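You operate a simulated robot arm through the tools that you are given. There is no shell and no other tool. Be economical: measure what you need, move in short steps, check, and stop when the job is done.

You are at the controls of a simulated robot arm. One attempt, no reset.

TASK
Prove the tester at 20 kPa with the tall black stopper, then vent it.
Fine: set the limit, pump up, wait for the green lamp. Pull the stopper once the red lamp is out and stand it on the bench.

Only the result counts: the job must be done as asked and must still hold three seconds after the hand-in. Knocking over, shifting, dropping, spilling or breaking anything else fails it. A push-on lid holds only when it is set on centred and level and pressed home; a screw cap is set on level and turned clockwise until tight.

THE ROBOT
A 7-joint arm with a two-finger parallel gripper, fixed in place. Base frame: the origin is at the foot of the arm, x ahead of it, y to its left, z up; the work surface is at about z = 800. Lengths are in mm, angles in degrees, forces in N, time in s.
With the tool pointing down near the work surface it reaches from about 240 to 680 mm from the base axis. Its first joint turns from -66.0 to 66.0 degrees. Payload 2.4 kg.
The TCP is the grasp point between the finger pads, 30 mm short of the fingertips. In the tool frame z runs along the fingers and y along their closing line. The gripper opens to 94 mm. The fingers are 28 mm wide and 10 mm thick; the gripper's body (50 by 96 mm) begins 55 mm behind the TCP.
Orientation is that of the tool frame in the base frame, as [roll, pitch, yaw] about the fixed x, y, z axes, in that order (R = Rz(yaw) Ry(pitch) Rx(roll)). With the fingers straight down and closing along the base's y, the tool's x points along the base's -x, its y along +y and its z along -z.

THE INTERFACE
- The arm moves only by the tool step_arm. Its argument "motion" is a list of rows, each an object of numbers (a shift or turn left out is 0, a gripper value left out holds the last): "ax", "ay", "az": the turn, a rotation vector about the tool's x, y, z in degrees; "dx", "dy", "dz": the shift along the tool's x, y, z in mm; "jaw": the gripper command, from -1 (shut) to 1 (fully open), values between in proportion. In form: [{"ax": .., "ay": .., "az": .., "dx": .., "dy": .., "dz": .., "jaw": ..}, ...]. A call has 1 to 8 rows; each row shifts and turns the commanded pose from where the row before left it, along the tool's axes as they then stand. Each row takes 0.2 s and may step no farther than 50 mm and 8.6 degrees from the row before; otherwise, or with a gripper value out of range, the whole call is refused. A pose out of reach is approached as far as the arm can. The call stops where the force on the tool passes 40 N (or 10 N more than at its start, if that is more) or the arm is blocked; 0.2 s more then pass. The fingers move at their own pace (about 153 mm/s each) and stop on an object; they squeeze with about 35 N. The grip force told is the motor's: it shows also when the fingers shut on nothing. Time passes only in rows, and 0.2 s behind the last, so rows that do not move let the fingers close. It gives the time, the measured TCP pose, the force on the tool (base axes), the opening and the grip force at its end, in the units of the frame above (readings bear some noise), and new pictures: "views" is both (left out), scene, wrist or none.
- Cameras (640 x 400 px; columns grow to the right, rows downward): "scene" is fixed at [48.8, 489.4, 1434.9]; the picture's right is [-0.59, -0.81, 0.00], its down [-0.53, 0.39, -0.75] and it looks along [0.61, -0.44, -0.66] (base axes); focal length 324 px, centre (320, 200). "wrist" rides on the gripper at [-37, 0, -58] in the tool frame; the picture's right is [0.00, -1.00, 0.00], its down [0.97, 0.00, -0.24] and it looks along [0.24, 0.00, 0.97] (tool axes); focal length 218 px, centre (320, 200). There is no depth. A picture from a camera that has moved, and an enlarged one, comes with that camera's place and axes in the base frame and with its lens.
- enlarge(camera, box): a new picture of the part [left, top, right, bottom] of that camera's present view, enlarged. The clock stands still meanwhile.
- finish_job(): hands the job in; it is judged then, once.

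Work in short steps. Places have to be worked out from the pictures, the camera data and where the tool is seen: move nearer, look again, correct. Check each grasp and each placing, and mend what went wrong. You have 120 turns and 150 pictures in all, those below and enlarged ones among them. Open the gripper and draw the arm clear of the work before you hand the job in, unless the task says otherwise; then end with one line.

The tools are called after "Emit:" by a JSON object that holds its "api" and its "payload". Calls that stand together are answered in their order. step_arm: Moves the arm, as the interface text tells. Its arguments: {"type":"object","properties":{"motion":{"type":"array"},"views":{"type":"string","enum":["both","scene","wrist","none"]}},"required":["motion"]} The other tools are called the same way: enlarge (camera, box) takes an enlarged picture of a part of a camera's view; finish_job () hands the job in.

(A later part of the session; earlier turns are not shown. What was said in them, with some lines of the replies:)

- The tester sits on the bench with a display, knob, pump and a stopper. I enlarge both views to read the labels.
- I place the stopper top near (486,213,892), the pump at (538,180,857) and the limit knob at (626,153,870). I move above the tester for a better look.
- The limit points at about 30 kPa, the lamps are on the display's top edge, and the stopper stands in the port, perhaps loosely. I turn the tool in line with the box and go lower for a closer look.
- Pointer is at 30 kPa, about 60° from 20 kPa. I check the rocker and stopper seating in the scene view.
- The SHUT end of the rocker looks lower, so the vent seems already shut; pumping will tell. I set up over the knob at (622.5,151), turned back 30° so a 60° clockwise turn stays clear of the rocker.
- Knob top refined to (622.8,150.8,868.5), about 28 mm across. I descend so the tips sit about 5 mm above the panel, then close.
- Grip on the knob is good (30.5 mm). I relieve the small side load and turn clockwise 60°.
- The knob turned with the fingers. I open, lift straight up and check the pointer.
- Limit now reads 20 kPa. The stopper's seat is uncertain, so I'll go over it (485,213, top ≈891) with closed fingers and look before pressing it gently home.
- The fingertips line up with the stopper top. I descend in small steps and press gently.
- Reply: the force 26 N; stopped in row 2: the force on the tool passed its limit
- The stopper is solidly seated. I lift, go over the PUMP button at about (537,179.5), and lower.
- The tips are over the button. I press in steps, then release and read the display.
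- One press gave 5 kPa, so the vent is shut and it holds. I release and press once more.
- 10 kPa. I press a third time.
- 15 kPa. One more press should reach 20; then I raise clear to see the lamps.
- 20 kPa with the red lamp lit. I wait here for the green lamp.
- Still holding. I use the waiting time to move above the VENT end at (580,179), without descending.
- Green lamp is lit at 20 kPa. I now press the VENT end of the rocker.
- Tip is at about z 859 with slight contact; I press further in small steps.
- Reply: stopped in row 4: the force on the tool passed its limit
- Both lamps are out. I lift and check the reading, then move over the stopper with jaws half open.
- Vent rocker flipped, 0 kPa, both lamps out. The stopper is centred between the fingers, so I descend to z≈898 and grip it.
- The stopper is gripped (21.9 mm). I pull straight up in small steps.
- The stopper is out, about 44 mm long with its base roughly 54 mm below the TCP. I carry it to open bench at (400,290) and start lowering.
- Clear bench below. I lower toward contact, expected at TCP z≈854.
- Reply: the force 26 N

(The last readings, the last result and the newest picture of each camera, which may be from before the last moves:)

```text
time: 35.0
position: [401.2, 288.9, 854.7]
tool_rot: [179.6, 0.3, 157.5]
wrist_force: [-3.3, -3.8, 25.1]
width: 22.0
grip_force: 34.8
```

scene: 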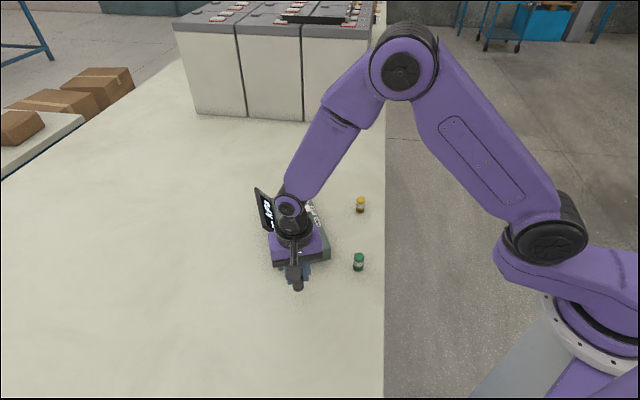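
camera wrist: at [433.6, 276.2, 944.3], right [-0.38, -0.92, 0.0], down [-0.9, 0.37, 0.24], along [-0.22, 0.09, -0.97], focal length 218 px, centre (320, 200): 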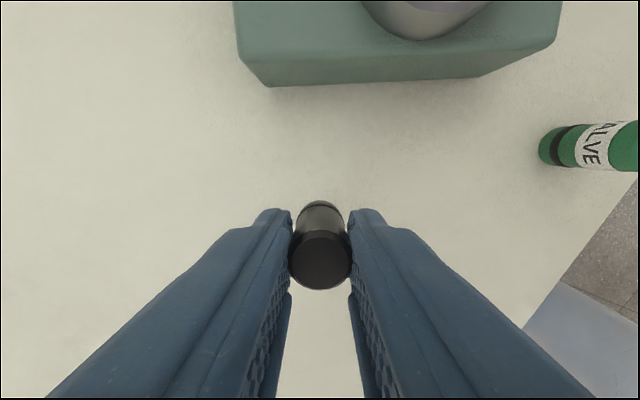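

Contact at TCP z≈854.7 (25 N up). I ease off, open gently, and retreat upward.

Emit:
{"api": "step_arm", "payload": {"motion": [{"dz": -1.5}, {"jaw": -0.3}, {"jaw": 0.15}, {}, {"dz": -25}, {"dz": -45}, {"dz": -45}]}}

```text
time: 36.6
position: [401.6, 286.1, 972.1]
tool_rot: [179.7, 0.2, 157.5]
wrist_force: [-0.1, -0.5, -0.1]
width: 54.2
grip_force: 0.0
camera wrist: at [435.0, 272.5, 1030.1], right [-0.38, -0.92, 0.0], down [-0.9, 0.37, 0.24], along [-0.22, 0.09, -0.97], focal length 218 px, centre (320, 200)
```

scene: 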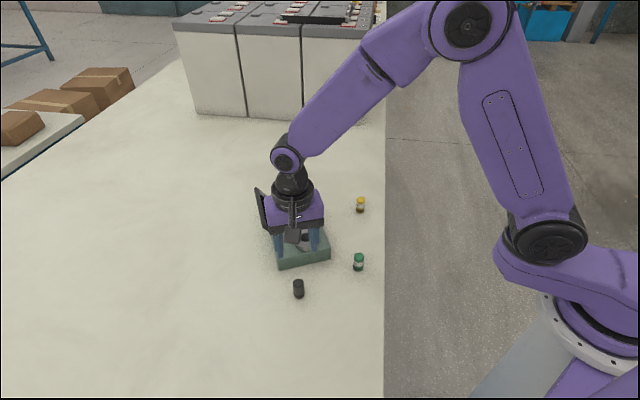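
wrist: 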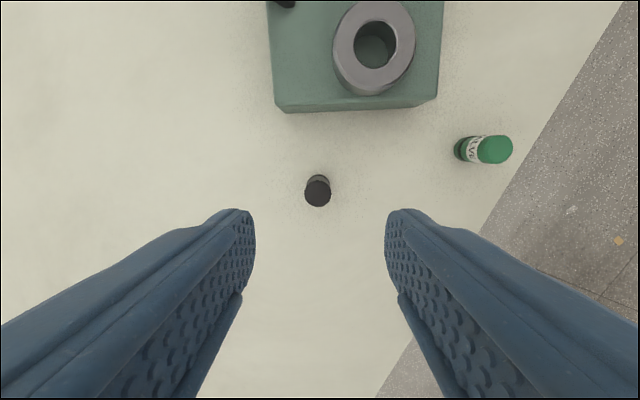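

The stopper stands upright on the bench. I raise and draw back, then check everything once more.

Emit:
{"api": "step_arm", "payload": {"motion": [{"dz": -45, "jaw": 1}, {"dz": -45}, {"dy": -40}, {"dy": -40}, {"dy": -40}, {"dy": -40}, {}]}}

Emit:
{"api": "enlarge", "payload": {"camera": "scene", "box": [240, 180, 400, 310]}}

```text
time: 38.2
position: [338.1, 141.8, 1060.4]
tool_rot: [179.7, 0.2, 157.4]
wrist_force: [-0.8, -0.4, 0.4]
width: 94.0
grip_force: 0.1
camera wrist: at [372.7, 126.5, 1118.0], right [-0.38, -0.92, 0.0], down [-0.9, 0.37, 0.24], along [-0.22, 0.09, -0.97], focal length 218 px, centre (320, 200)
```

scene: 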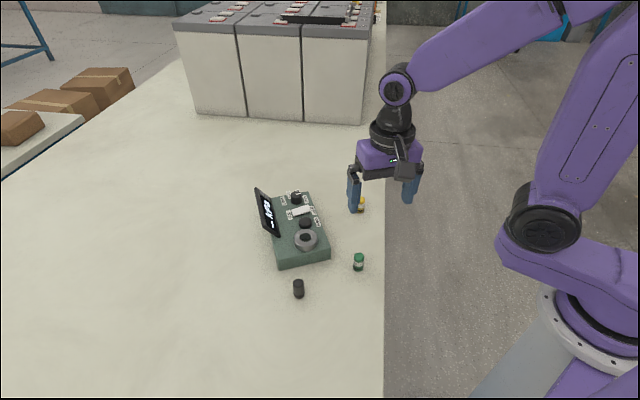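
wrist: 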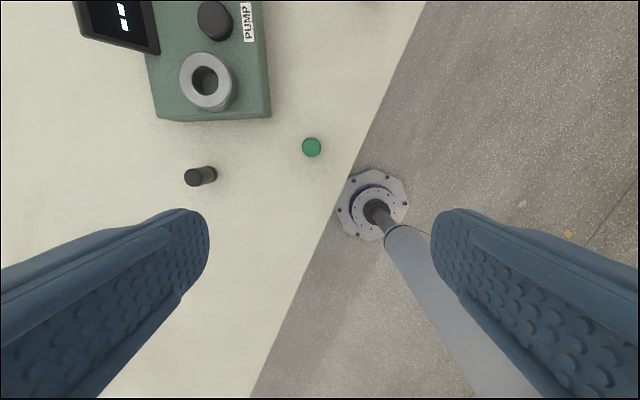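

```text
3.08 times, centred on (320, 245) of scene
camera zoom: at [48.8, 489.3, 1434.9], right [-0.59, -0.81, 0.0], down [-0.53, 0.39, -0.75], along [0.61, -0.44, -0.66], focal length 998 px, centre (320, 62)
```

zoom: 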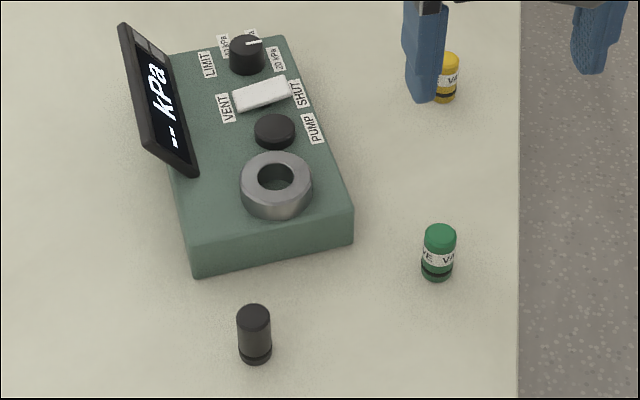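

All is as asked: the stopper is upright, the tester vented, the valves undisturbed and the arm clear. I hand in.

Emit:
{"api": "finish_job", "payload": {}}

```text
The job is handed in.
```

I proved the tester at 20 kPa (green lamp lit), vented it until the red lamp went out, then pulled the black stopper and stood it upright on the bench.
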